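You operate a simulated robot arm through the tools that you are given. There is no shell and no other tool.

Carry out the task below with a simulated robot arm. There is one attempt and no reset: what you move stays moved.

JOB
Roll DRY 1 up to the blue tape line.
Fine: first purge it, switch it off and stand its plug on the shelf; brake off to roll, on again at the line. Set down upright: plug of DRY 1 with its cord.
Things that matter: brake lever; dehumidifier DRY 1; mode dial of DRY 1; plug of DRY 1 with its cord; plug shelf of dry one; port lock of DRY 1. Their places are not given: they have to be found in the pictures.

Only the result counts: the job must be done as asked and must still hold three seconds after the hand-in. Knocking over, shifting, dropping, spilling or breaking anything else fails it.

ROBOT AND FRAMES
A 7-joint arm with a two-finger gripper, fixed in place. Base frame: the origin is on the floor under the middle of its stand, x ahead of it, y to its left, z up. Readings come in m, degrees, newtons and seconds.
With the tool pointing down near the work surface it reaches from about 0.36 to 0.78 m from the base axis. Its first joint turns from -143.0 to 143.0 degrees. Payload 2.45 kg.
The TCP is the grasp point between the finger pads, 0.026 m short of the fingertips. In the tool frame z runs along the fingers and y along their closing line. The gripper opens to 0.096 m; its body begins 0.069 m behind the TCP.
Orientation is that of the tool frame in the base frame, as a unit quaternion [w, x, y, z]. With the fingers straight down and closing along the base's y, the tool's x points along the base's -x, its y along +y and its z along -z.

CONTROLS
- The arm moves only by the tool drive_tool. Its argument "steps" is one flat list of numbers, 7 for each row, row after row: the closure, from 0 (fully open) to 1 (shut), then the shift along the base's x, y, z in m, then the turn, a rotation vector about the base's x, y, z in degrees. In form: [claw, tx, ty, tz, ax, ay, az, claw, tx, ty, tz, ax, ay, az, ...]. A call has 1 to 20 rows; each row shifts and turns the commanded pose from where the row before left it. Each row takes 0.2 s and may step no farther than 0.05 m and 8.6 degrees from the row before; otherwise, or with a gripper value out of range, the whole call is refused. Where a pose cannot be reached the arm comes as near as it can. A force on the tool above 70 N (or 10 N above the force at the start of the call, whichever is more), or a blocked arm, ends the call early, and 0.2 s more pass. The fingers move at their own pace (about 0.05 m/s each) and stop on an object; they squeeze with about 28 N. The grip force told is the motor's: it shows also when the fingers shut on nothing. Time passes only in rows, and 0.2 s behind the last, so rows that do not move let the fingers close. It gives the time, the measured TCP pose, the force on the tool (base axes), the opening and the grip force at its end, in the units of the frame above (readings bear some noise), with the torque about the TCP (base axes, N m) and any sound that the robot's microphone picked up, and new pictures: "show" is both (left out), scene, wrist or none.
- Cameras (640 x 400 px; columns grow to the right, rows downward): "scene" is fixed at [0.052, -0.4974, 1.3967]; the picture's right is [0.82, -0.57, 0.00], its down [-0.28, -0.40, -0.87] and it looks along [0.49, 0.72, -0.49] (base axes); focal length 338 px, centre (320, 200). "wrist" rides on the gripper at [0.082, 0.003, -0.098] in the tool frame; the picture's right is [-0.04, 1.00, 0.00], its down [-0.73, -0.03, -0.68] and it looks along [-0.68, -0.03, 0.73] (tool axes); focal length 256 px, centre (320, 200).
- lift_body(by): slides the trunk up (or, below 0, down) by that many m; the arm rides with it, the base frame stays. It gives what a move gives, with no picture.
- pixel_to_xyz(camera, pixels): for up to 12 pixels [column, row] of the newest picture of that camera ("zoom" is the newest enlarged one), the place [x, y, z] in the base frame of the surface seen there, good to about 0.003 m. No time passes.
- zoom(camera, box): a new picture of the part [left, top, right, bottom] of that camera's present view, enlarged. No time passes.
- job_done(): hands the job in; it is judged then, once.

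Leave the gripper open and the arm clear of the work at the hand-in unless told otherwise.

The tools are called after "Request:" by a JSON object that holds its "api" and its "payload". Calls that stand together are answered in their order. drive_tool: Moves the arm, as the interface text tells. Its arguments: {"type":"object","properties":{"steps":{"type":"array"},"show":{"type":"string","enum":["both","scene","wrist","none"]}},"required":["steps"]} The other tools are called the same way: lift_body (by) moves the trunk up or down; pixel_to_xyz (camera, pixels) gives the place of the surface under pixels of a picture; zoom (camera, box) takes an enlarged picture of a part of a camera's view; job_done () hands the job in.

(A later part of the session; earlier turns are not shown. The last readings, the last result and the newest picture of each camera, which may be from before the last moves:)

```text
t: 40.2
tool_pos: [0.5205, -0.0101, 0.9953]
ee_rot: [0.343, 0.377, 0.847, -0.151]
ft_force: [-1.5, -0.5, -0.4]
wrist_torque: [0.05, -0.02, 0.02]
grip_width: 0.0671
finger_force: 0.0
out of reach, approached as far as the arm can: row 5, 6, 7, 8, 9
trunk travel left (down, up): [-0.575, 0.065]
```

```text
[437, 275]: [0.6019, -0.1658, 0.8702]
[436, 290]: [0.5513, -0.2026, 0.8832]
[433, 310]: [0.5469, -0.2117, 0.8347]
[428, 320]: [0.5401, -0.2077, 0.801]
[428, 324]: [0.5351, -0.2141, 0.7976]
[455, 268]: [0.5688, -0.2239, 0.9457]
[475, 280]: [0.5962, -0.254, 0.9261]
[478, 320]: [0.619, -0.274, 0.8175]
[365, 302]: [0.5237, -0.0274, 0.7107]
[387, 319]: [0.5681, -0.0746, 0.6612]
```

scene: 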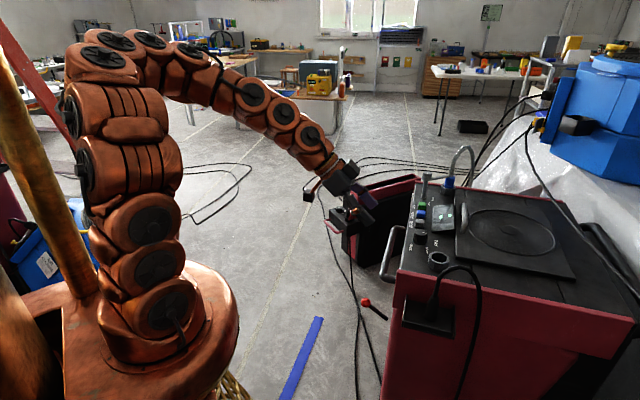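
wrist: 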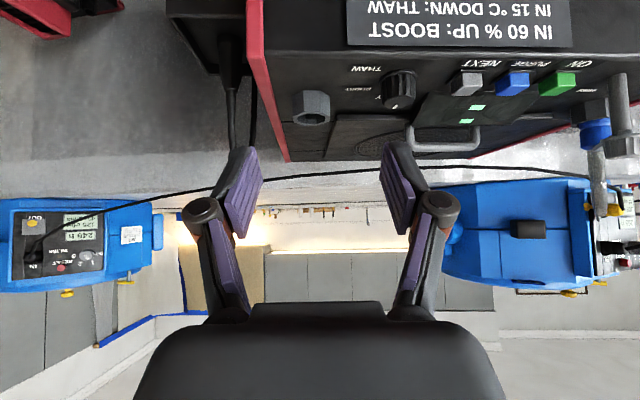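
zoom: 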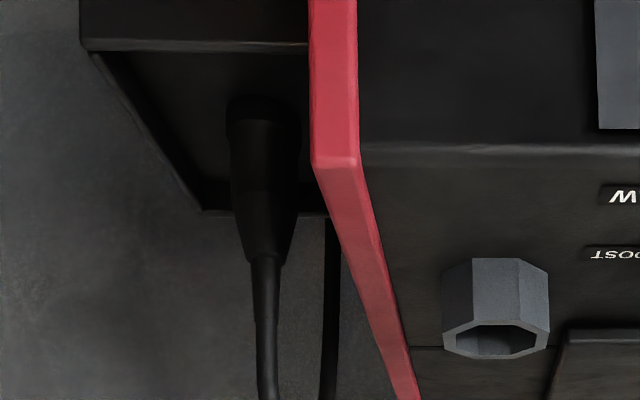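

The plug is standing upright on the shelf. Now I back away from the front a bit and then lower the trunk to work at brake/handle height.

Request:
{"api": "drive_tool", "payload": {"steps": [0, -0.015, 0.02, 0, 0, 0, -2, 0, -0.015, 0.02, 0, 0, 0, -2, 0, -0.012, 0.016, 0, 0, 0, 0, 0, -0.012, 0.016, 0, 0, 0, 0], "show": "none"}}

Request:
{"api": "lift_body", "payload": {"by": -0.15}}

Request:
{"api": "drive_tool", "payload": {"steps": [0, 0, 0, 0, 0, 0, 0], "show": "both"}}

```text
t: 41.2
tool_pos: [0.4669, 0.0606, 0.9967]
ee_rot: [0.337, 0.406, 0.833, -0.165]
ft_force: [0.7, -1.1, 0.4]
wrist_torque: [0.01, 0.01, -0.02]
grip_width: 0.096
finger_force: 0.1
trunk travel left (down, up): [-0.575, 0.065]
```

```text
t: 43.0
tool_pos: [0.4672, 0.0609, 0.8457]
ee_rot: [0.336, 0.406, 0.834, -0.164]
ft_force: [0.3, -0.4, -0.5]
wrist_torque: [0.02, -0.03, 0.01]
grip_width: 0.0961
finger_force: 0.0
trunk travel left (down, up): [-0.425, 0.215]
```

```text
t: 43.4
tool_pos: [0.4659, 0.0607, 0.846]
ee_rot: [0.337, 0.407, 0.833, -0.165]
ft_force: [-0.3, -0.7, -0.1]
wrist_torque: [0.0, 0.05, -0.01]
grip_width: 0.0963
finger_force: 0.1
trunk travel left (down, up): [-0.425, 0.215]
```

scene: 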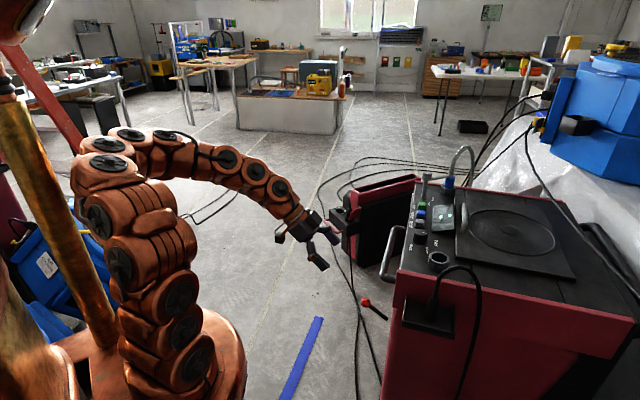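
wrist: 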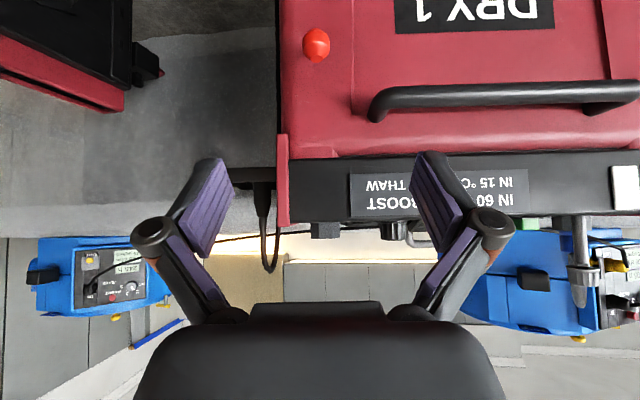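

The brake knob is at (316,45), pointing at the camera. I zoom on it.

Request:
{"api": "zoom", "payload": {"camera": "wrist", "box": [270, 0, 430, 110]}}

Request:
{"api": "pixel_to_xyz", "payload": {"camera": "wrist", "pixels": [[316, 45], [310, 27], [325, 27], [300, 100], [400, 95], [500, 93], [620, 92], [330, 60], [420, 60], [290, 200], [575, 20], [370, 120]]}}

Request:
{"api": "zoom", "payload": {"camera": "scene", "box": [340, 220, 420, 340]}}

```text
3.64 times, centred on (350, 55) of wrist
```

zoom: 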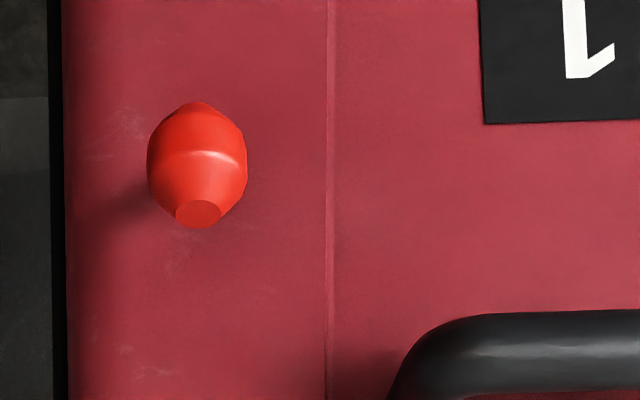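

```text
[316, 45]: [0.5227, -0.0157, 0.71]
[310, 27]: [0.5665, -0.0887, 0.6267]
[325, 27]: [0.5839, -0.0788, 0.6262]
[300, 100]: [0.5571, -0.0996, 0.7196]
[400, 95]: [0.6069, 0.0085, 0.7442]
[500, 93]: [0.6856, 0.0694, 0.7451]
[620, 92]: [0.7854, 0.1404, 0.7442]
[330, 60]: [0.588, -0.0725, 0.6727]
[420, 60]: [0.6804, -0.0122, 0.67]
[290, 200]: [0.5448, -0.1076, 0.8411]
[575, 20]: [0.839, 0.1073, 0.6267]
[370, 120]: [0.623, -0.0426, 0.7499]
```

```text
3.33 times, centred on (380, 280) of scene
```

zoom: 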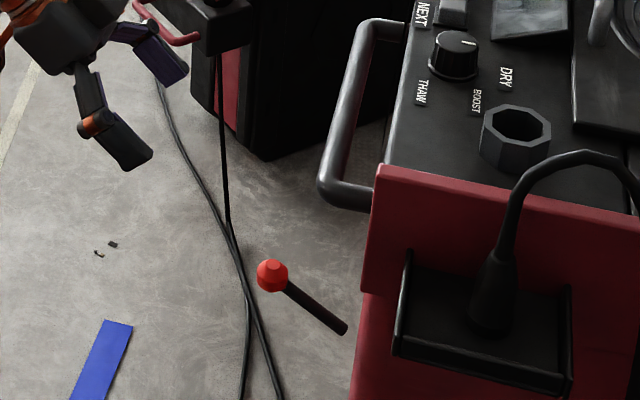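

The lever sticks out of the front in a vertical plane, about 36° upward, knob centre ≈ (0.530,−0.022,0.706). I line the tool up along the lever, with fingers ~45 mm open, 9 cm away from the knob.

Request:
{"api": "drive_tool", "payload": {"steps": [0.53, 0.01, -0.0135, -0.0425, -3.2, -2.4, 0, 0.53, 0.01, -0.0135, -0.0425, -3.2, -2.4, 0, 0.53, 0, 0, 0, 0, 0, 0], "show": "both"}}

Request:
{"api": "pixel_to_xyz", "payload": {"camera": "wrist", "pixels": [[316, 90], [316, 80], [310, 60], [330, 60]]}}

```text
t: 44.1
tool_pos: [0.485, 0.0336, 0.7596]
ee_rot: [0.393, 0.393, 0.808, -0.192]
ft_force: [-0.7, 0.3, 0.3]
wrist_torque: [-0.04, -0.03, -0.01]
grip_width: 0.0451
finger_force: 0.0
trunk travel left (down, up): [-0.425, 0.215]
```

scene: 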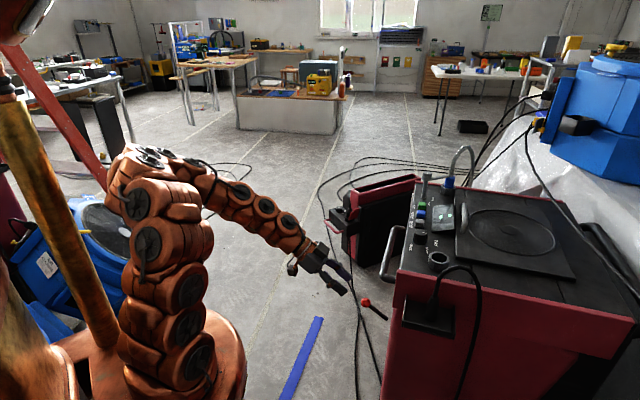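
wrist: 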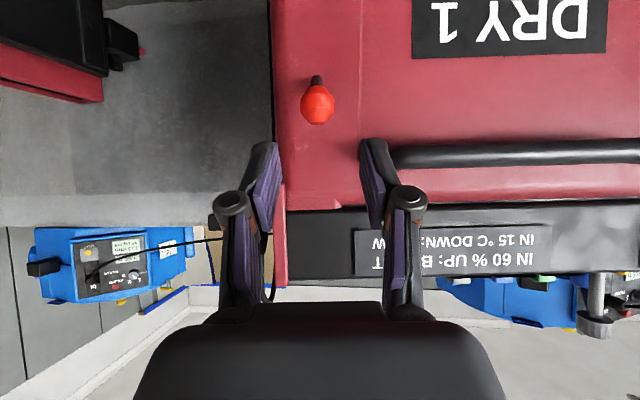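

```text
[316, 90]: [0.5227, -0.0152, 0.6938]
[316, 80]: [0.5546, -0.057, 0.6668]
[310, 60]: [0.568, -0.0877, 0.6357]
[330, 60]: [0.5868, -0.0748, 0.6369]
```

Request:
{"api": "pixel_to_xyz", "payload": {"camera": "wrist", "pixels": [[317, 105], [317, 115], [303, 105], [331, 105], [317, 95], [317, 122]]}}

Request:
{"api": "zoom", "payload": {"camera": "wrist", "box": [260, 50, 420, 170]}}

```text
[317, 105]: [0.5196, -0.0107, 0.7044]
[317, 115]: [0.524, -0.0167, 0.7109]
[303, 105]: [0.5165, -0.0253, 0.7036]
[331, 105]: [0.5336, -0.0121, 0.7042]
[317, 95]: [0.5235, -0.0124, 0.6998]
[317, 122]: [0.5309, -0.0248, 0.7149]
```

```text
3.33 times, centred on (340, 110) of wrist
```

zoom: 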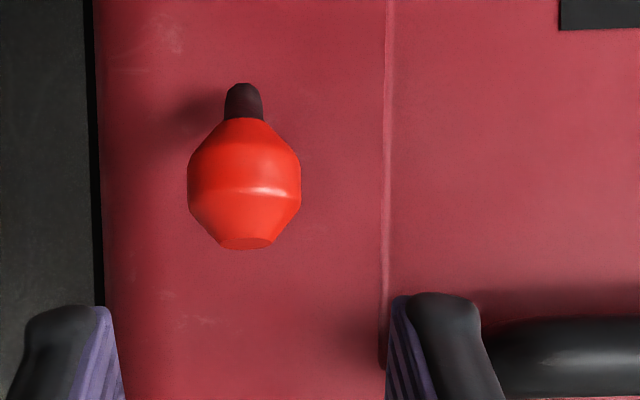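

Aligned within 2 mm. I advance onto the knob and close.

Request:
{"api": "drive_tool", "payload": {"steps": [0.53, 0.014, -0.018, -0.019, 0, 0, 0, 0.53, 0.0135, -0.018, -0.0185, 0, 0, 0, 0.53, 0.0135, -0.0175, -0.018, 0, 0, 0, 1, 0, 0, 0, 0, 0, 0, 1, 0, 0, 0, 0, 0, 0, 1, 0, 0, 0, 0, 0, 0], "show": "both"}}

Request:
{"api": "zoom", "payload": {"camera": "scene", "box": [310, 220, 430, 350]}}

```text
t: 45.5
tool_pos: [0.5263, -0.0212, 0.7056]
ee_rot: [0.393, 0.393, 0.808, -0.194]
ft_force: [-7.6, -5.8, -1.2]
wrist_torque: [-0.07, 0.02, -0.05]
grip_width: 0.0241
finger_force: 43.8
trunk travel left (down, up): [-0.425, 0.215]
```

scene: 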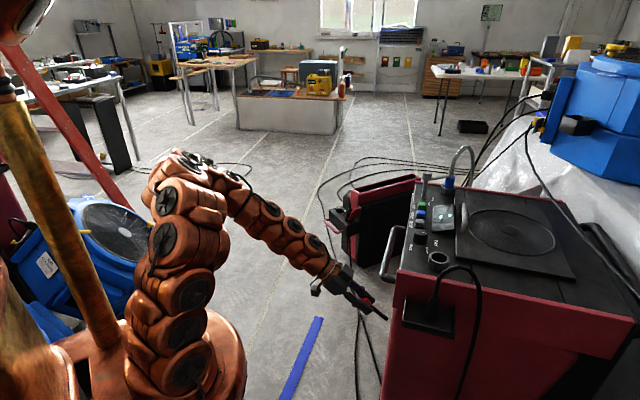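
wrist: 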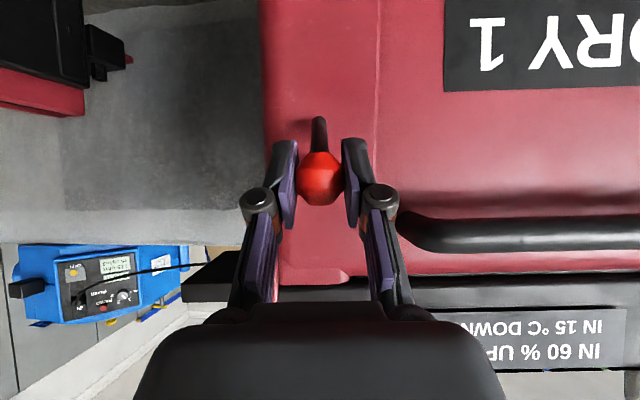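

```text
3.08 times, centred on (370, 285) of scene
```

zoom: 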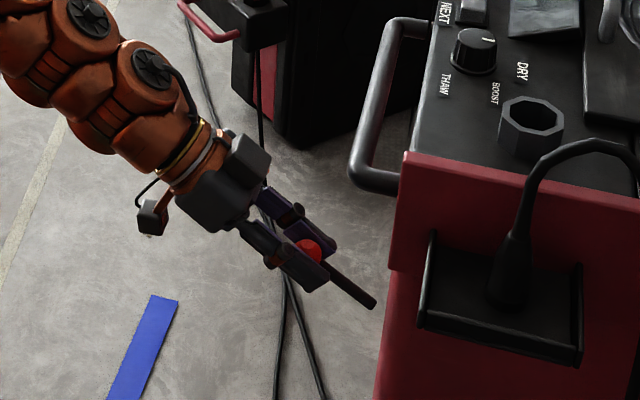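

Knob gripped. I try turning the lever downward along its arc by 8° first and read the force.

Request:
{"api": "drive_tool", "payload": {"steps": [1, -0.0027, 0.0035, -0.006, -3.2, -2.35, 0, 1, -0.0026, 0.0034, -0.006, -3.2, -2.35, 0], "show": "wrist"}}

```text
t: 46.1
tool_pos: [0.5238, -0.0163, 0.6974]
ee_rot: [0.414, 0.387, 0.796, -0.212]
ft_force: [57.3, 12.3, 1.7]
wrist_torque: [-0.7, -0.73, 0.15]
grip_width: 0.0239
finger_force: 44.2
out of reach, approached as far as the arm can: row 1, 2
trunk travel left (down, up): [-0.425, 0.215]
```

wrist: 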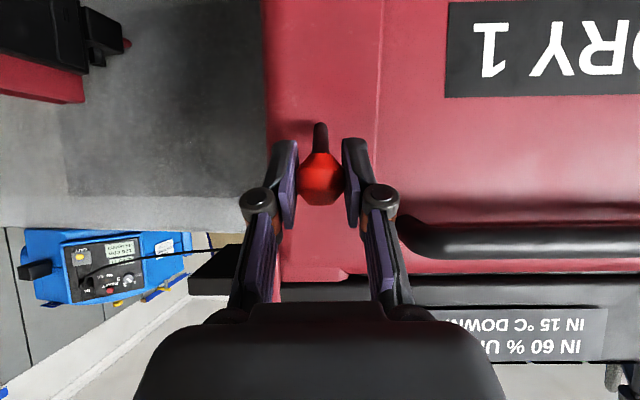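

The arm is at its inner reach limit in this posture and pushes sideways (57 N). I reverse the two steps at once to relieve it.

Request:
{"api": "drive_tool", "payload": {"steps": [1, 0.0026, -0.0034, 0.006, 3.2, 2.35, 0, 1, 0.0027, -0.0035, 0.006, 3.2, 2.35, 0], "show": "none"}}

```text
t: 46.8
tool_pos: [0.528, -0.0222, 0.7078]
ee_rot: [0.358, 0.402, 0.822, -0.185]
ft_force: [27.7, 52.5, -20.2]
wrist_torque: [0.21, 0.04, 0.39]
grip_width: 0.0244
finger_force: 45.7
trunk travel left (down, up): [-0.425, 0.215]
```

Residual force remains, so I open the fingers to let go of the knob and let everything relax.

Request:
{"api": "drive_tool", "payload": {"steps": [0.6, 0, 0, 0, 0, 0, 0, 0.5, 0, 0, 0, 0, 0, 0, 0.5, 0, 0, 0, 0, 0, 0], "show": "both"}}

Request:
{"api": "zoom", "payload": {"camera": "scene", "box": [310, 200, 510, 360]}}

```text
t: 47.5
tool_pos: [0.5244, -0.0276, 0.7098]
ee_rot: [0.358, 0.404, 0.82, -0.188]
ft_force: [0.9, 1.1, -0.8]
wrist_torque: [0.01, 0.01, -0.03]
grip_width: 0.0481
finger_force: 0.1
trunk travel left (down, up): [-0.425, 0.215]
```

scene: 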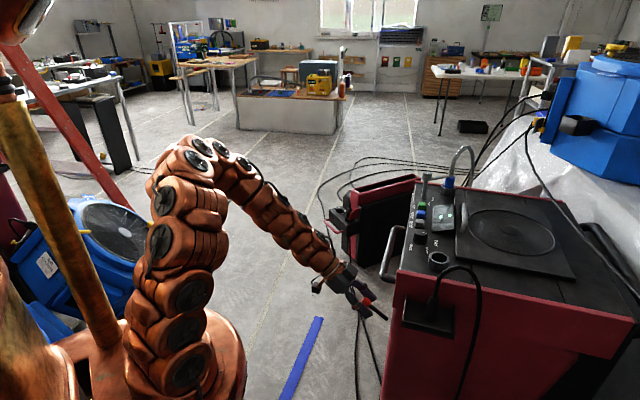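
wrist: 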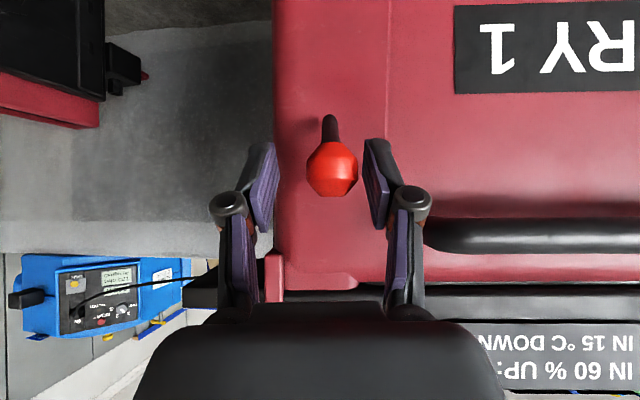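

```text
2.50 times, centred on (410, 280) of scene
```

zoom: 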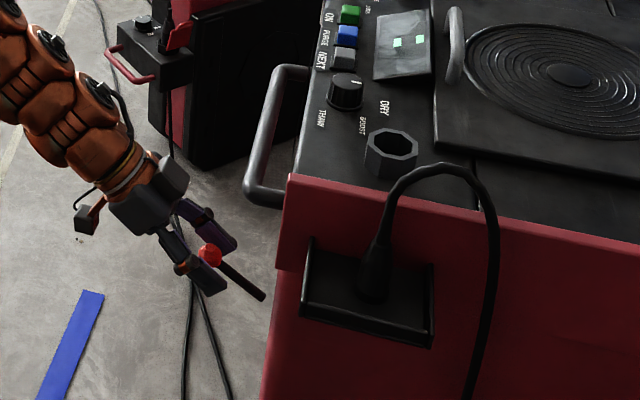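

Relaxed, plug still upright. I check the knob and machine positions again.

Request:
{"api": "pixel_to_xyz", "payload": {"camera": "wrist", "pixels": [[332, 168], [320, 168], [355, 168], [331, 145], [330, 125], [345, 100], [300, 100], [470, 235]]}}

Request:
{"api": "pixel_to_xyz", "payload": {"camera": "scene", "pixels": [[366, 301], [385, 317], [412, 305], [432, 318], [421, 214], [438, 262]]}}

```text
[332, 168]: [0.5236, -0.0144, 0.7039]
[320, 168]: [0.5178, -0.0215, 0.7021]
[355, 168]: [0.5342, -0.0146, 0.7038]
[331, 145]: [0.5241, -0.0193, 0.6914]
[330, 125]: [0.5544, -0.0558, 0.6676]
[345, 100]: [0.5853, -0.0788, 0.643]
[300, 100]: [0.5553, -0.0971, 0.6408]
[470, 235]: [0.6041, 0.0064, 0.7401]
```

```text
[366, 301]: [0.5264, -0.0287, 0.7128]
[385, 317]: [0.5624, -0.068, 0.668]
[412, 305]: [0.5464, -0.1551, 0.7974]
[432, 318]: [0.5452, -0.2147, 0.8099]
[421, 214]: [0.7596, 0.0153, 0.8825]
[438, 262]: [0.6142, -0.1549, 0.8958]
```

Nothing moved permanently. Raising the wrist relative to the shoulder gives better inner reach, so I go straight up around the knob, then lower the trunk further by 0.2 m.

Request:
{"api": "drive_tool", "payload": {"steps": [0.3, -0.003, 0.004, 0.03, 0, 0, 0, 0.3, -0.003, 0.004, 0.035, 0, 0, 0, 0.3, 0, 0.005, 0.045, 0, 0, 0, 0.3, 0, 0.005, 0.045, 0, 0, 0, 0.3, 0, 0, 0.045, 0, 0, 0], "show": "none"}}

Request:
{"api": "lift_body", "payload": {"by": -0.1}}

Request:
{"api": "drive_tool", "payload": {"steps": [0.5, 0, 0, 0, 0, 0, 0], "show": "both"}}

```text
t: 48.8
tool_pos: [0.5182, -0.0101, 0.9105]
ee_rot: [0.358, 0.403, 0.821, -0.187]
ft_force: [0.8, -0.7, 0.0]
wrist_torque: [-0.01, 0.0, -0.03]
grip_width: 0.0672
finger_force: 0.1
trunk travel left (down, up): [-0.425, 0.215]
```

```text
t: 50.1
tool_pos: [0.5182, -0.0112, 0.8101]
ee_rot: [0.359, 0.403, 0.821, -0.187]
ft_force: [0.1, -0.7, -1.1]
wrist_torque: [0.0, -0.02, 0.0]
grip_width: 0.0672
finger_force: 0.1
trunk travel left (down, up): [-0.325, 0.315]
```

```text
t: 50.5
tool_pos: [0.5176, -0.0104, 0.8103]
ee_rot: [0.359, 0.404, 0.82, -0.188]
ft_force: [0.2, 0.0, -0.4]
wrist_torque: [0.02, -0.03, 0.0]
grip_width: 0.048
finger_force: 0.0
trunk travel left (down, up): [-0.325, 0.315]
```

scene: 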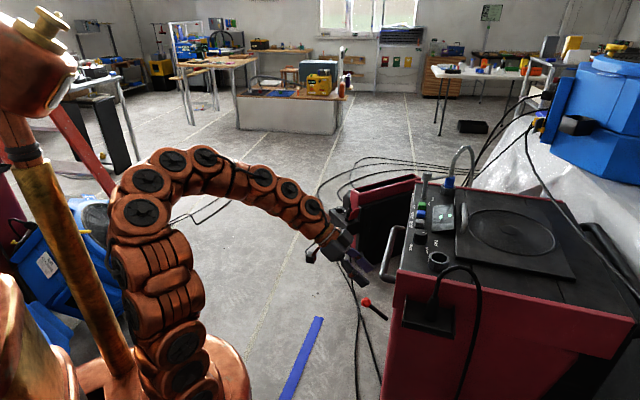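
wrist: 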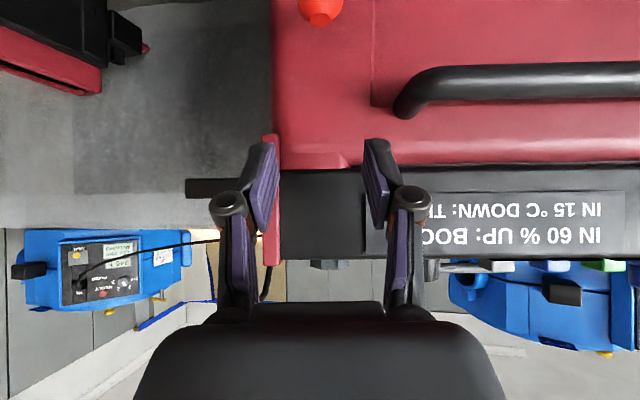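

Now the posture is more relaxed. I lower the trunk 0.08 more (TCP to z≈0.73) and then move to straddle the knob.

Request:
{"api": "lift_body", "payload": {"by": -0.08}}

Request:
{"api": "drive_tool", "payload": {"steps": [0.5, 0.004, -0.005, -0.012, 0, 0, 0, 0.5, 0.004, -0.005, -0.014, 0, 0, 0, 0.5, 0, 0, 0, 0, 0, 0], "show": "both"}}

Request:
{"api": "zoom", "payload": {"camera": "wrist", "box": [200, 80, 440, 230]}}

```text
t: 51.6
tool_pos: [0.5184, -0.0114, 0.7298]
ee_rot: [0.359, 0.404, 0.821, -0.187]
ft_force: [-0.5, -0.4, -0.4]
wrist_torque: [-0.01, 0.0, 0.01]
grip_width: 0.0483
finger_force: 0.1
trunk travel left (down, up): [-0.245, 0.395]
```

```text
t: 52.5
tool_pos: [0.5268, -0.0223, 0.7046]
ee_rot: [0.359, 0.404, 0.82, -0.187]
ft_force: [0.9, -0.3, -0.5]
wrist_torque: [0.02, 0.02, 0.03]
grip_width: 0.0479
finger_force: 0.1
trunk travel left (down, up): [-0.245, 0.395]
```

scene: 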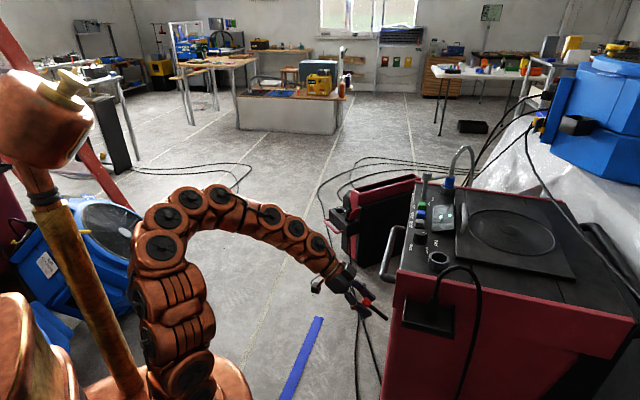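
wrist: 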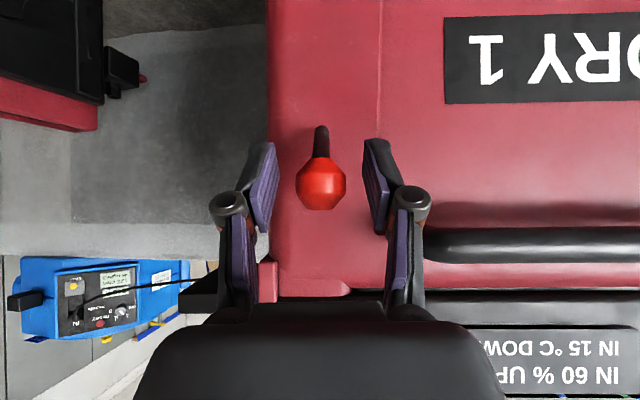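

```text
2.67 times, centred on (320, 155) of wrist
```

zoom: 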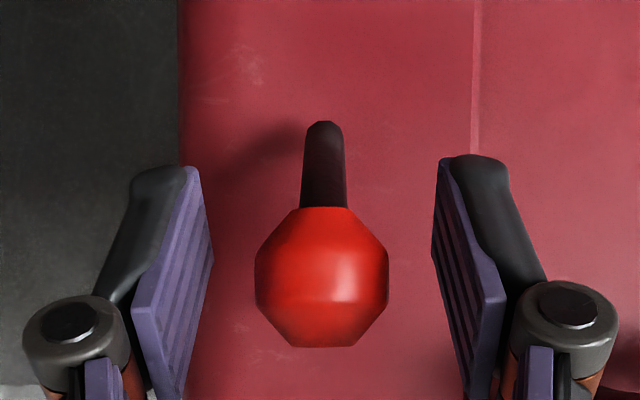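

Knob centred at the TCP. I close on it, then move it along the downward arc without turning the tool (first 8°), watching the force.

Request:
{"api": "drive_tool", "payload": {"steps": [1, 0, 0, 0, 0, 0, 0, 1, 0, 0, 0, 0, 0, 0, 1, 0, 0, 0, 0, 0, 0], "show": "none"}}

Request:
{"api": "drive_tool", "payload": {"steps": [1, -0.0018, 0.0025, -0.006, 0, 0, 0, 1, -0.0018, 0.0025, -0.006, 0, 0, 0], "show": "wrist"}}

```text
t: 53.2
tool_pos: [0.5266, -0.0212, 0.7041]
ee_rot: [0.358, 0.404, 0.82, -0.187]
ft_force: [4.0, 0.6, 0.9]
wrist_torque: [-0.05, -0.07, 0.04]
grip_width: 0.0238
finger_force: 41.6
trunk travel left (down, up): [-0.245, 0.395]
```

```text
t: 53.9
tool_pos: [0.5227, -0.0175, 0.6921]
ee_rot: [0.358, 0.404, 0.82, -0.187]
ft_force: [7.9, -2.7, 14.3]
wrist_torque: [-0.94, -0.73, 0.04]
grip_width: 0.0239
finger_force: 44.6
trunk travel left (down, up): [-0.245, 0.395]
```

wrist: 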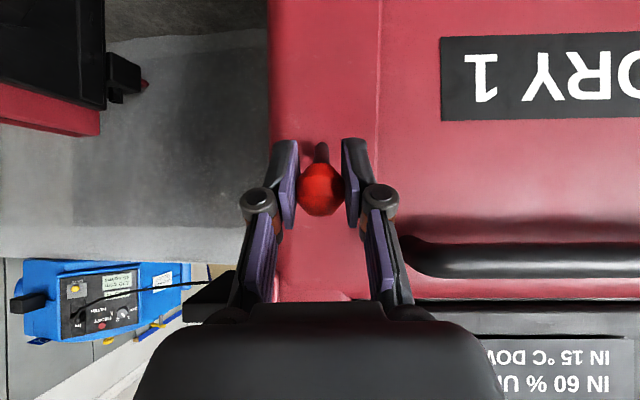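

The lever moves down with moderate resistance (14 N). I go on along the arc.

Request:
{"api": "drive_tool", "payload": {"steps": [1, -0.0014, 0.0019, -0.0064, 0, 0, 0, 1, -0.0013, 0.0018, -0.0064, 0, 0, 0, 1, -0.0008, 0.0011, -0.0066, 0, 0, 0, 1, -0.0008, 0.0011, -0.0066, 0, 0, 0], "show": "both"}}

Request:
{"api": "zoom", "payload": {"camera": "scene", "box": [310, 220, 430, 350]}}

```text
t: 54.9
tool_pos: [0.5181, -0.0095, 0.6644]
ee_rot: [0.358, 0.404, 0.821, -0.187]
ft_force: [7.1, 2.6, 13.6]
wrist_torque: [-0.95, -0.6, 0.15]
grip_width: 0.0234
finger_force: 45.4
trunk travel left (down, up): [-0.245, 0.395]
```

scene: 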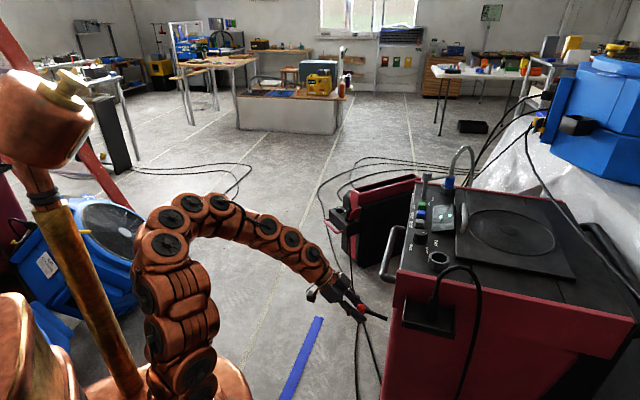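
wrist: 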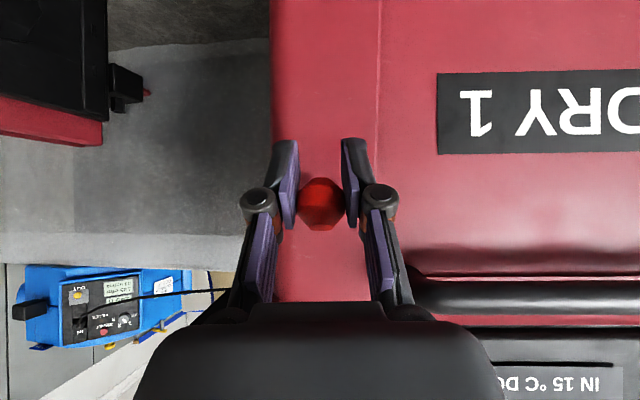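

```text
3.08 times, centred on (370, 285) of scene
```

zoom: 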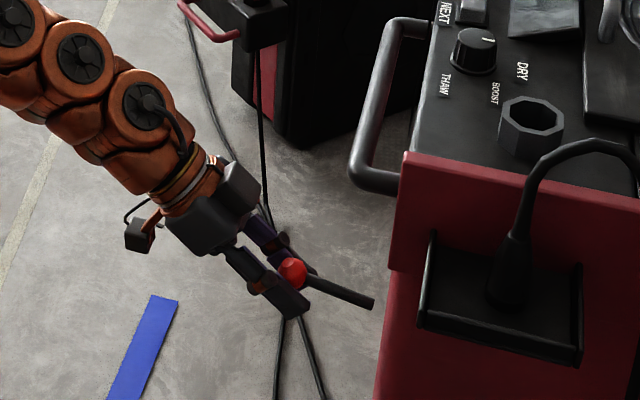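

The lever is near horizontal. I continue downward in small rows.

Request:
{"api": "drive_tool", "payload": {"steps": [1, -0.0005, 0.0007, -0.0067, 0, 0, 0, 1, 0, 0, -0.0067, 0, 0, 0, 1, 0.0003, -0.0004, -0.0067, 0, 0, 0, 1, 0.0006, -0.0008, -0.0067, 0, 0, 0], "show": "wrist"}}

```text
t: 55.9
tool_pos: [0.5169, -0.0111, 0.638]
ee_rot: [0.358, 0.404, 0.821, -0.188]
ft_force: [-0.2, -0.2, 0.1]
wrist_torque: [-0.03, -0.03, 0.01]
grip_width: 0.0
finger_force: 28.7
trunk travel left (down, up): [-0.245, 0.395]
```

wrist: 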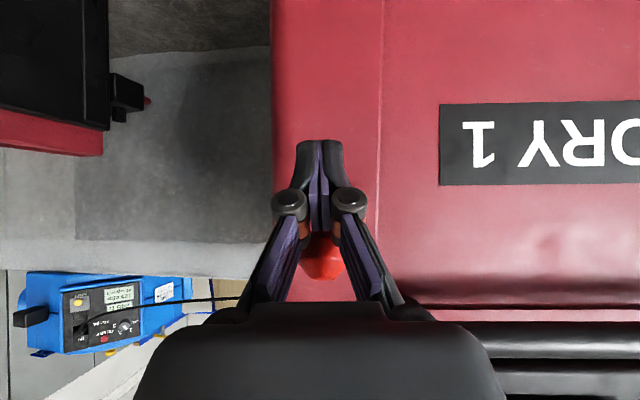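

The knob slipped out upward. I look where the lever is.

Request:
{"api": "drive_tool", "payload": {"steps": [1, 0, 0, 0, 0, 0, 0], "show": "scene"}}

Request:
{"api": "zoom", "payload": {"camera": "scene", "box": [310, 220, 430, 350]}}

Request:
{"api": "pixel_to_xyz", "payload": {"camera": "wrist", "pixels": [[322, 255], [322, 270], [322, 240], [335, 262]]}}

```text
t: 56.2
tool_pos: [0.5184, -0.0116, 0.6391]
ee_rot: [0.358, 0.404, 0.82, -0.188]
ft_force: [-0.6, -0.5, 0.3]
wrist_torque: [0.02, -0.02, 0.01]
grip_width: 0.0001
finger_force: 27.9
trunk travel left (down, up): [-0.245, 0.395]
```

scene: 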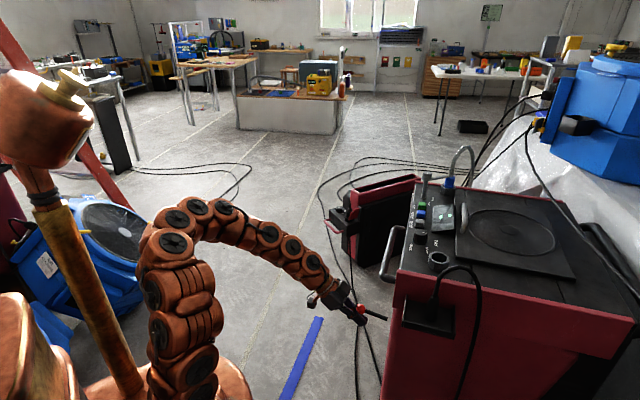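

```text
3.08 times, centred on (370, 285) of scene
```

zoom: 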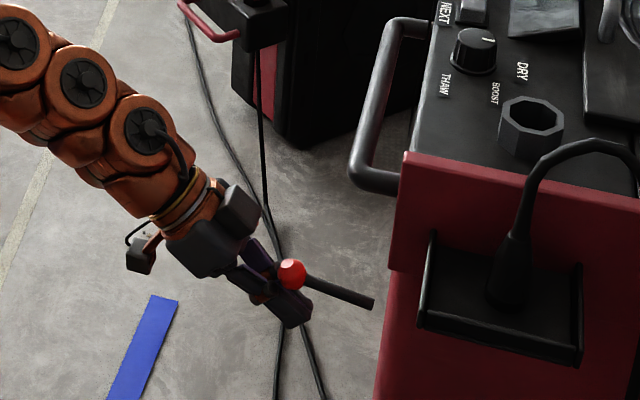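

```text
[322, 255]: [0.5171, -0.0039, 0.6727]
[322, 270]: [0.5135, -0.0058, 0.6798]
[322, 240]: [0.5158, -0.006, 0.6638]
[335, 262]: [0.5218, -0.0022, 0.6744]
```

The lever now rests around 10–12° above horizontal on top of the fingers. I go down and away from underneath to see where it stays.

Request:
{"api": "drive_tool", "payload": {"steps": [1, 0, 0, -0.02, 0, 0, 0, 1, 0, 0, -0.02, 0, 0, 0, 1, -0.006, 0.03, -0.005, 0, 0, 0, 1, -0.006, 0.03, 0, 0, 0, 0, 1, 0, 0.03, 0, 0, 0, 0], "show": "both"}}

Request:
{"api": "zoom", "payload": {"camera": "scene", "box": [310, 220, 430, 350]}}

Request:
{"api": "zoom", "payload": {"camera": "wrist", "box": [200, 80, 440, 230]}}

```text
t: 57.5
tool_pos: [0.5074, 0.0788, 0.593]
ee_rot: [0.359, 0.403, 0.821, -0.187]
ft_force: [-0.9, -0.1, -0.2]
wrist_torque: [-0.01, 0.0, 0.0]
grip_width: 0.0002
finger_force: 28.2
trunk travel left (down, up): [-0.245, 0.395]
```

scene: 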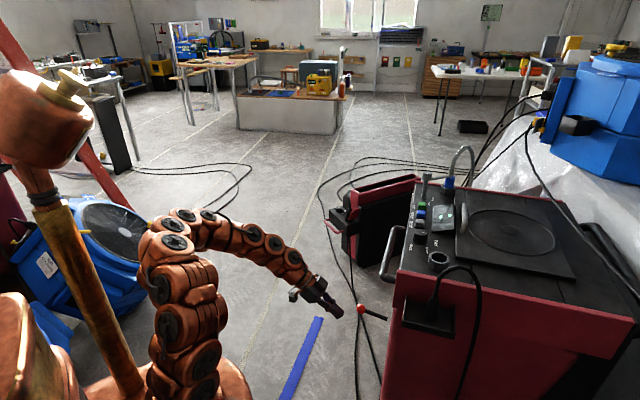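
wrist: 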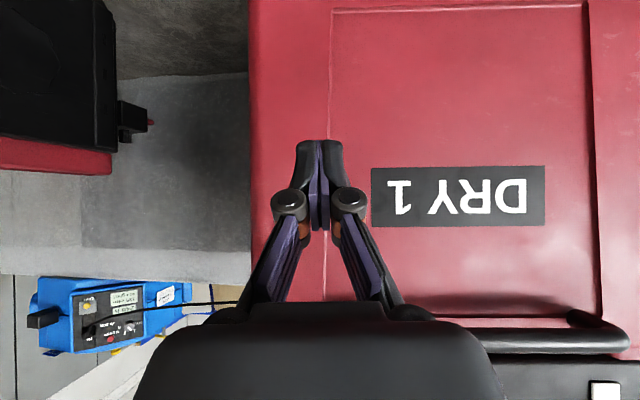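

```text
3.08 times, centred on (370, 285) of scene
```

zoom: 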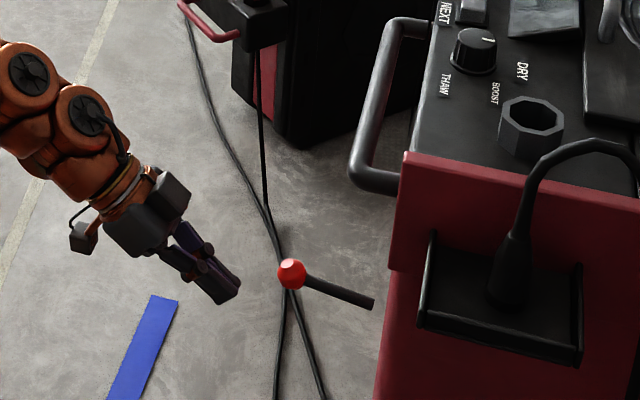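

```text
2.67 times, centred on (320, 155) of wrist
```

zoom: 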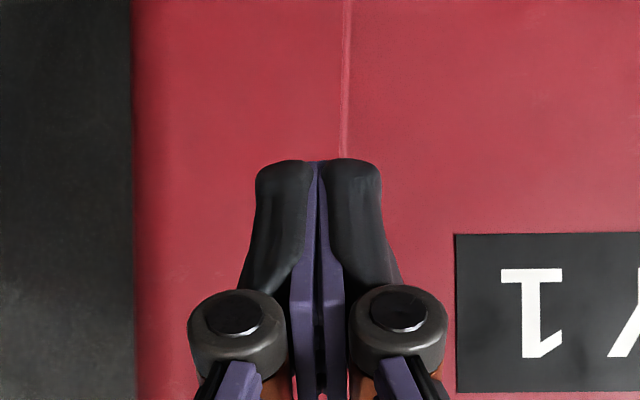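

The lever stays where it is put (friction-held), now about 10° above horizontal. I'll push it further down from above with closed fingers. First measure it and rise in front of it.

Request:
{"api": "pixel_to_xyz", "payload": {"camera": "scene", "pixels": [[361, 308], [363, 306], [374, 313], [386, 319]]}}

Request:
{"api": "drive_tool", "payload": {"steps": [1, 0, 0, 0.045, 0, 0, 0, 1, 0, 0, 0.045, 0, 0, 0, 1, 0, 0, 0.045, 0, 0, 0, 1, 0, 0, 0.025, 0, 0, 0], "show": "wrist"}}

```text
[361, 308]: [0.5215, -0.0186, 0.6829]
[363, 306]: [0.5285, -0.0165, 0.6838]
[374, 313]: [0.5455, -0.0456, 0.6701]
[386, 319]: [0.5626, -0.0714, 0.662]
```

```text
t: 58.5
tool_pos: [0.5071, 0.0779, 0.754]
ee_rot: [0.357, 0.404, 0.821, -0.188]
ft_force: [-0.3, 0.4, 0.3]
wrist_torque: [-0.03, -0.04, -0.02]
grip_width: 0.0
finger_force: 28.4
trunk travel left (down, up): [-0.245, 0.395]
```

wrist: 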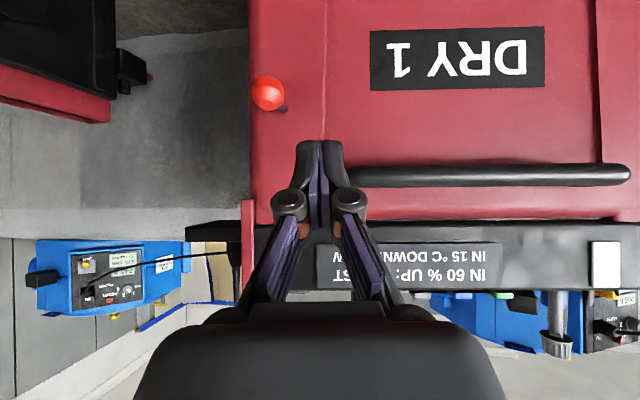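

Knob centre ≈ (0.527,−0.010,0.677). I move the closed fingertips above the rod just inside the knob.

Request:
{"api": "drive_tool", "payload": {"steps": [1, 0.0085, -0.0455, 0, 0, 0, 0, 1, 0.0085, -0.0455, -0.008, 0, 0, 0, 1, 0, 0, -0.009, 0, 0, 0], "show": "both"}}

Request:
{"api": "zoom", "payload": {"camera": "wrist", "box": [220, 60, 420, 200]}}

Request:
{"api": "zoom", "payload": {"camera": "scene", "box": [310, 220, 430, 350]}}

```text
t: 59.2
tool_pos: [0.524, -0.0121, 0.7373]
ee_rot: [0.358, 0.404, 0.821, -0.187]
ft_force: [0.0, 0.2, 0.3]
wrist_torque: [0.01, 0.0, -0.02]
grip_width: 0.0001
finger_force: 28.6
trunk travel left (down, up): [-0.245, 0.395]
```

scene: 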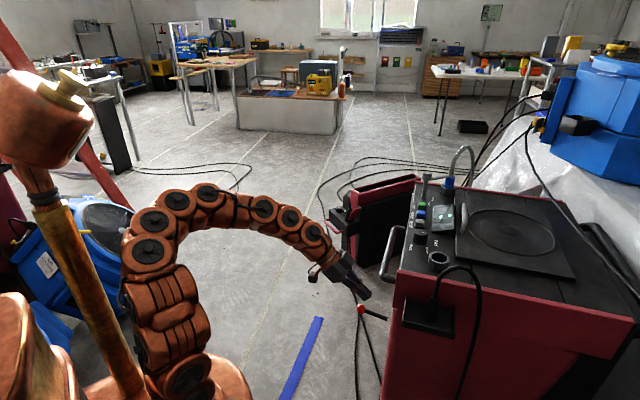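
wrist: 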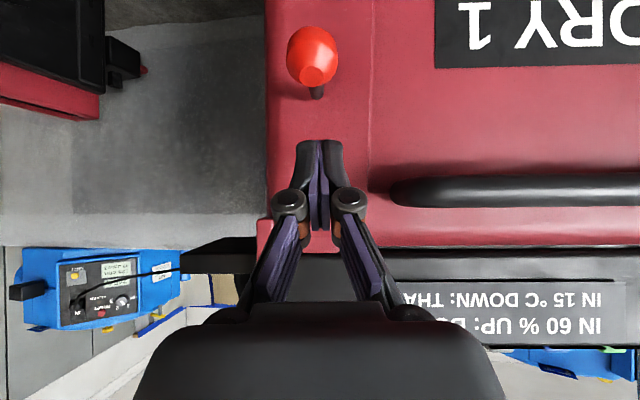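

```text
2.86 times, centred on (320, 130) of wrist
```

zoom: 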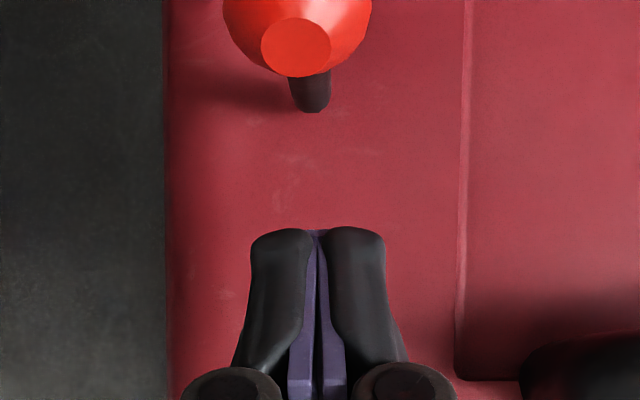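

```text
3.08 times, centred on (370, 285) of scene
```

zoom: 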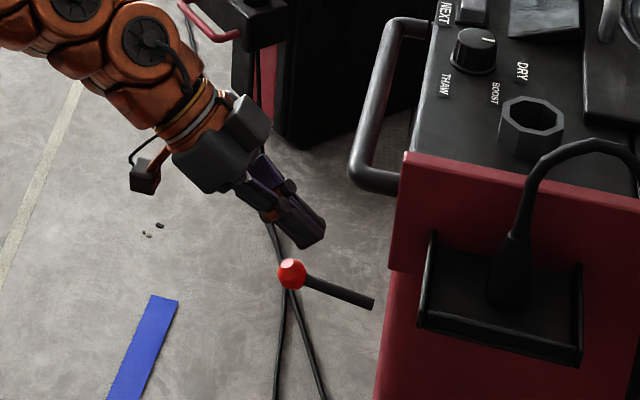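

Fingers are above the rod. I push down: first to near contact, then slowly.

Request:
{"api": "drive_tool", "payload": {"steps": [1, 0, 0, -0.02, 0, 0, 0, 1, 0, 0, -0.015, 0, 0, 0, 1, 0, 0, -0.008, 0, 0, 0, 1, 0, 0, -0.007, 0, 0, 0, 1, 0, 0, -0.006, 0, 0, 0], "show": "wrist"}}

```text
t: 60.5
tool_pos: [0.5236, -0.0109, 0.6819]
ee_rot: [0.359, 0.404, 0.82, -0.187]
ft_force: [1.0, -0.6, -0.5]
wrist_torque: [0.0, 0.0, 0.03]
grip_width: 0.0002
finger_force: 28.0
trunk travel left (down, up): [-0.245, 0.395]
```

wrist: 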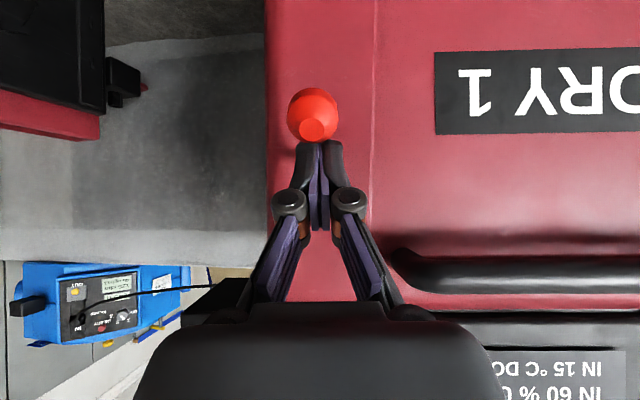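

No contact yet; I continue down.

Request:
{"api": "drive_tool", "payload": {"steps": [1, 0, 0, -0.006, 0, 0, 0, 1, 0, 0, -0.006, 0, 0, 0, 1, 0, 0, -0.006, 0, 0, 0], "show": "both"}}

Request:
{"api": "zoom", "payload": {"camera": "scene", "box": [310, 220, 430, 350]}}

```text
t: 61.2
tool_pos: [0.5238, -0.0123, 0.6628]
ee_rot: [0.358, 0.405, 0.82, -0.189]
ft_force: [-0.5, 0.3, 0.9]
wrist_torque: [0.01, 0.0, 0.01]
grip_width: 0.0001
finger_force: 28.5
trunk travel left (down, up): [-0.245, 0.395]
```

scene: 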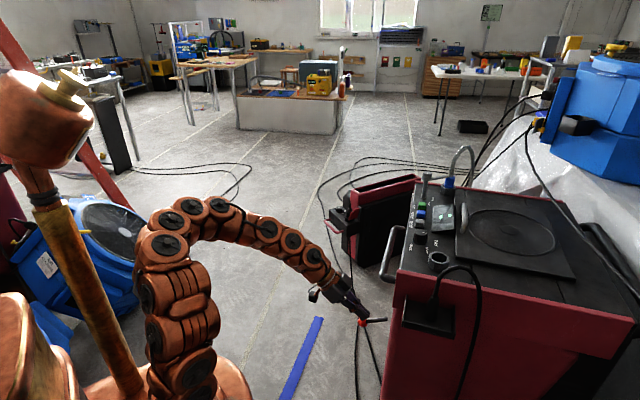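
wrist: 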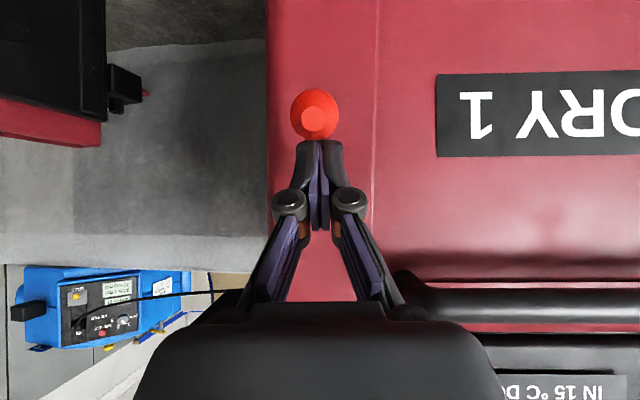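

```text
3.08 times, centred on (370, 285) of scene
```

zoom: 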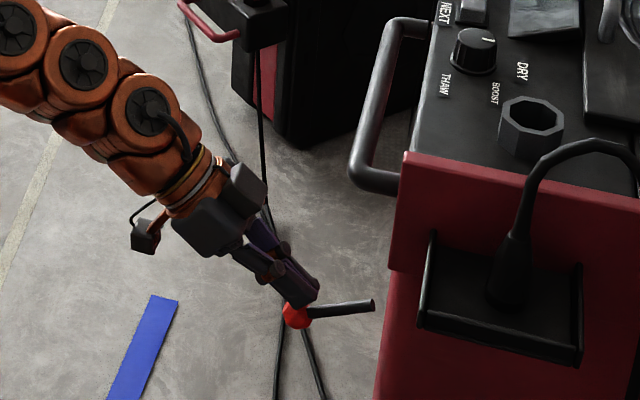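

It works: the lever is now below horizontal. I keep pushing down.

Request:
{"api": "drive_tool", "payload": {"steps": [1, 0, 0, -0.008, 0, 0, 0, 1, 0, 0, -0.008, 0, 0, 0, 1, 0, 0, -0.008, 0, 0, 0], "show": "both"}}

Request:
{"api": "zoom", "payload": {"camera": "scene", "box": [310, 220, 430, 350]}}

```text
t: 62.0
tool_pos: [0.5249, -0.013, 0.6529]
ee_rot: [0.368, 0.4, 0.819, -0.187]
ft_force: [-15.8, 6.3, 50.4]
wrist_torque: [-0.39, 0.18, -0.3]
grip_width: 0.0002
finger_force: 28.4
trunk travel left (down, up): [-0.245, 0.395]
stopped in row 3: the force on the tool passed its limit at 81 N (the readings are from after the stop); the commanded pose is now the measured one
```

scene: 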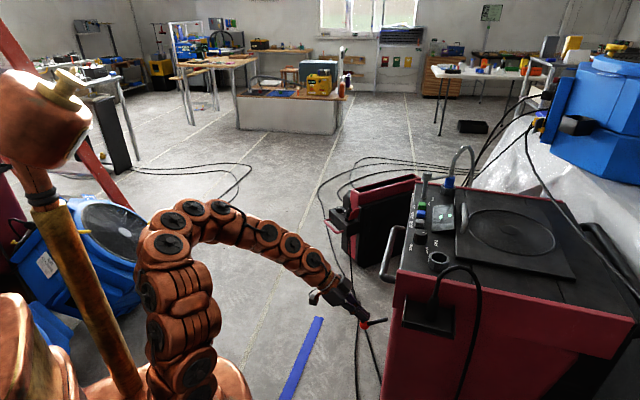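
wrist: 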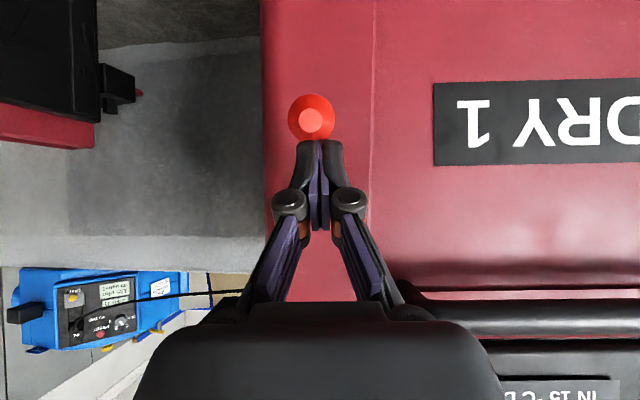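

```text
3.08 times, centred on (370, 285) of scene
```

zoom: 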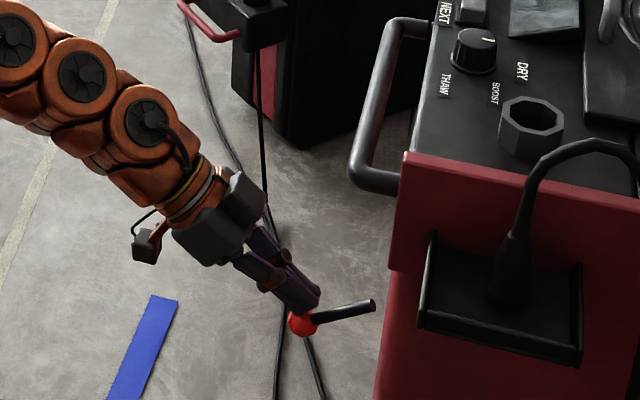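

The lever hit its lower end stop. I lift off and look at the lever and the plug.

Request:
{"api": "drive_tool", "payload": {"steps": [1, 0, 0, 0.01, 0, 0, 0, 1, 0, 0, 0.03, 0, 0, 0, 1, -0.003, 0.01, 0.045, 0, 0, 0, 1, -0.005, 0.03, 0.03, 0, 0, 0], "show": "both"}}

Request:
{"api": "zoom", "payload": {"camera": "scene", "box": [340, 220, 500, 360]}}

Request:
{"api": "pixel_to_xyz", "payload": {"camera": "scene", "pixels": [[366, 324], [374, 320], [387, 316], [421, 214], [438, 262], [412, 305]]}}

```text
t: 63.0
tool_pos: [0.5183, 0.0286, 0.7634]
ee_rot: [0.364, 0.4, 0.82, -0.186]
ft_force: [0.7, -0.2, 0.1]
wrist_torque: [-0.01, 0.02, -0.03]
grip_width: 0.0001
finger_force: 28.8
trunk travel left (down, up): [-0.245, 0.395]
```

scene: 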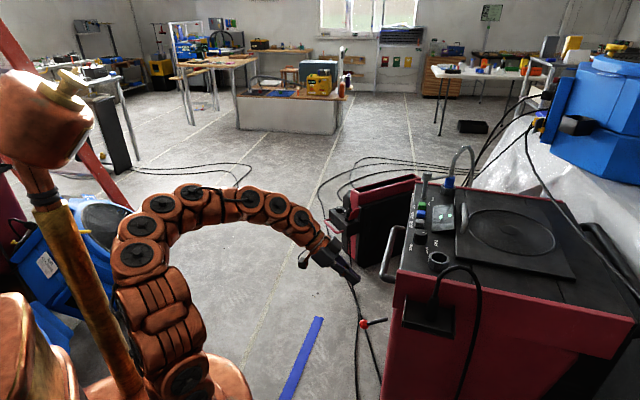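
wrist: 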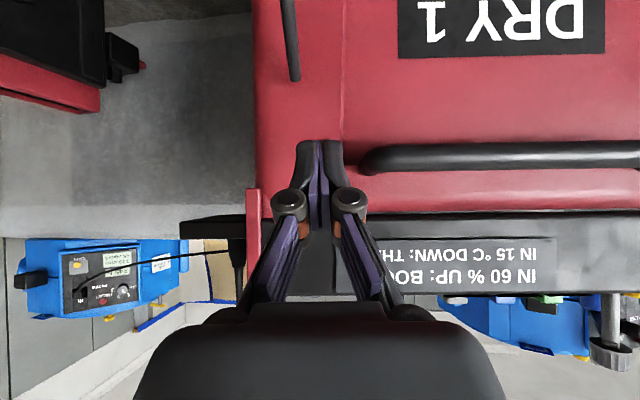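

```text
2.86 times, centred on (420, 290) of scene
```

zoom: 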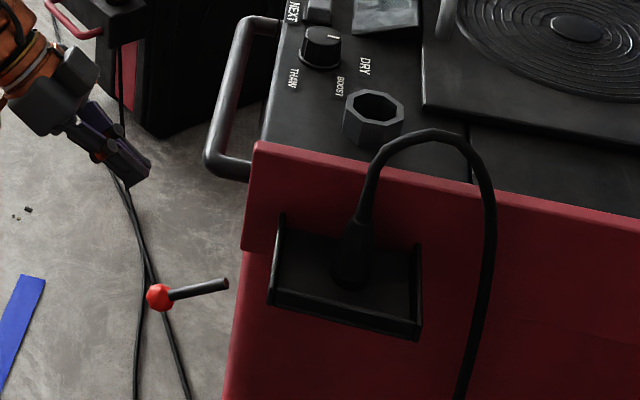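

```text
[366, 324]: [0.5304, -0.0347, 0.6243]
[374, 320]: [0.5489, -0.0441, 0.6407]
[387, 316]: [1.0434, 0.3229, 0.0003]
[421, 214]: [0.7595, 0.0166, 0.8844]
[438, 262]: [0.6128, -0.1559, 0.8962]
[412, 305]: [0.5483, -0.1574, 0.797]
```

The lever is fully down, plug still upright, machine unmoved. Next the handle: I go in front of its middle while turning the tool 90° about its own axis, so the fingers can close around the horizontal bar.

Request:
{"api": "drive_tool", "payload": {"steps": [0.5, 0.0127, 0.0089, 0.0038, -3.66, 4.88, 5.44, 0.38, 0.0127, 0.0089, 0.0038, -3.66, 4.88, 5.44, 0.38, 0.0127, 0.0089, 0.0038, -3.66, 4.88, 5.44, 0.38, 0.0127, 0.0089, 0.0038, -3.66, 4.88, 5.44, 0.38, 0.0127, 0.0089, 0.0038, -3.66, 4.88, 5.44, 0.38, 0.0127, 0.0089, 0.0038, -3.66, 4.88, 5.44, 0.38, 0.0127, 0.0089, 0.0038, -3.66, 4.88, 5.44, 0.38, 0.0127, 0.0089, 0.0038, -3.66, 4.88, 5.44, 0.38, 0.0127, 0.0089, 0.0038, -3.66, 4.88, 5.44, 0.38, 0.0127, 0.0089, 0.0038, -3.66, 4.88, 5.44, 0.38, 0.0127, 0.0089, 0.0038, -3.66, 4.88, 5.44], "show": "both"}}

```text
t: 65.4
tool_pos: [0.6576, 0.1246, 0.8063]
ee_rot: [0.126, -0.296, 0.863, -0.389]
ft_force: [0.6, -0.5, -0.7]
wrist_torque: [0.02, 0.02, -0.02]
grip_width: 0.0594
finger_force: 0.1
trunk travel left (down, up): [-0.245, 0.395]
```

scene: 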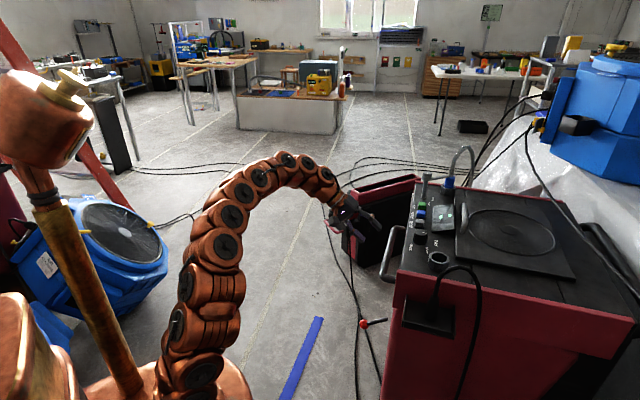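
wrist: 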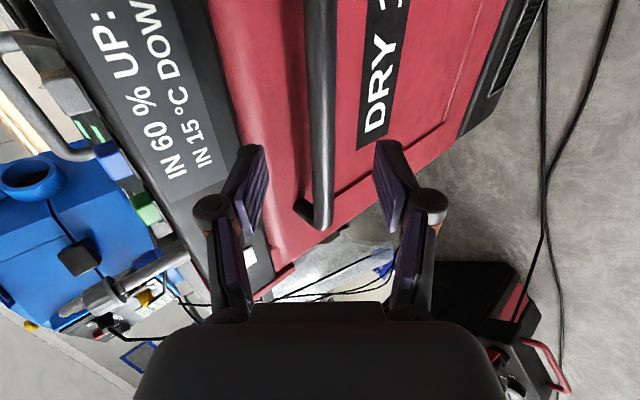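

The bar runs vertically in the wrist view between the two fingers (col ≈318). I measure it.

Request:
{"api": "pixel_to_xyz", "payload": {"camera": "wrist", "pixels": [[319, 200], [319, 150], [319, 100], [318, 50], [318, 10], [308, 100], [332, 100], [290, 100], [290, 200]]}}

Request:
{"api": "pixel_to_xyz", "payload": {"camera": "scene", "pixels": [[393, 252], [399, 235], [388, 270], [384, 280], [397, 228]]}}

```text
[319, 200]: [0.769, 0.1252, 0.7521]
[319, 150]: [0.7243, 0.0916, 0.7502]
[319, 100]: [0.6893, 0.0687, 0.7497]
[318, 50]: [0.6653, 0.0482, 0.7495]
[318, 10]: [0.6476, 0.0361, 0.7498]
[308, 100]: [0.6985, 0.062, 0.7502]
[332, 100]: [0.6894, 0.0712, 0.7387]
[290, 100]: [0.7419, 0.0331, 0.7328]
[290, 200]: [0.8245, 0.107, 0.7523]
```

```text
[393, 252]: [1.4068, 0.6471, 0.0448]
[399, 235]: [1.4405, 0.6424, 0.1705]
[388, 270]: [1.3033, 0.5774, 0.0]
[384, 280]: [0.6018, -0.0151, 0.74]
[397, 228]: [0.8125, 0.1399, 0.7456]
```

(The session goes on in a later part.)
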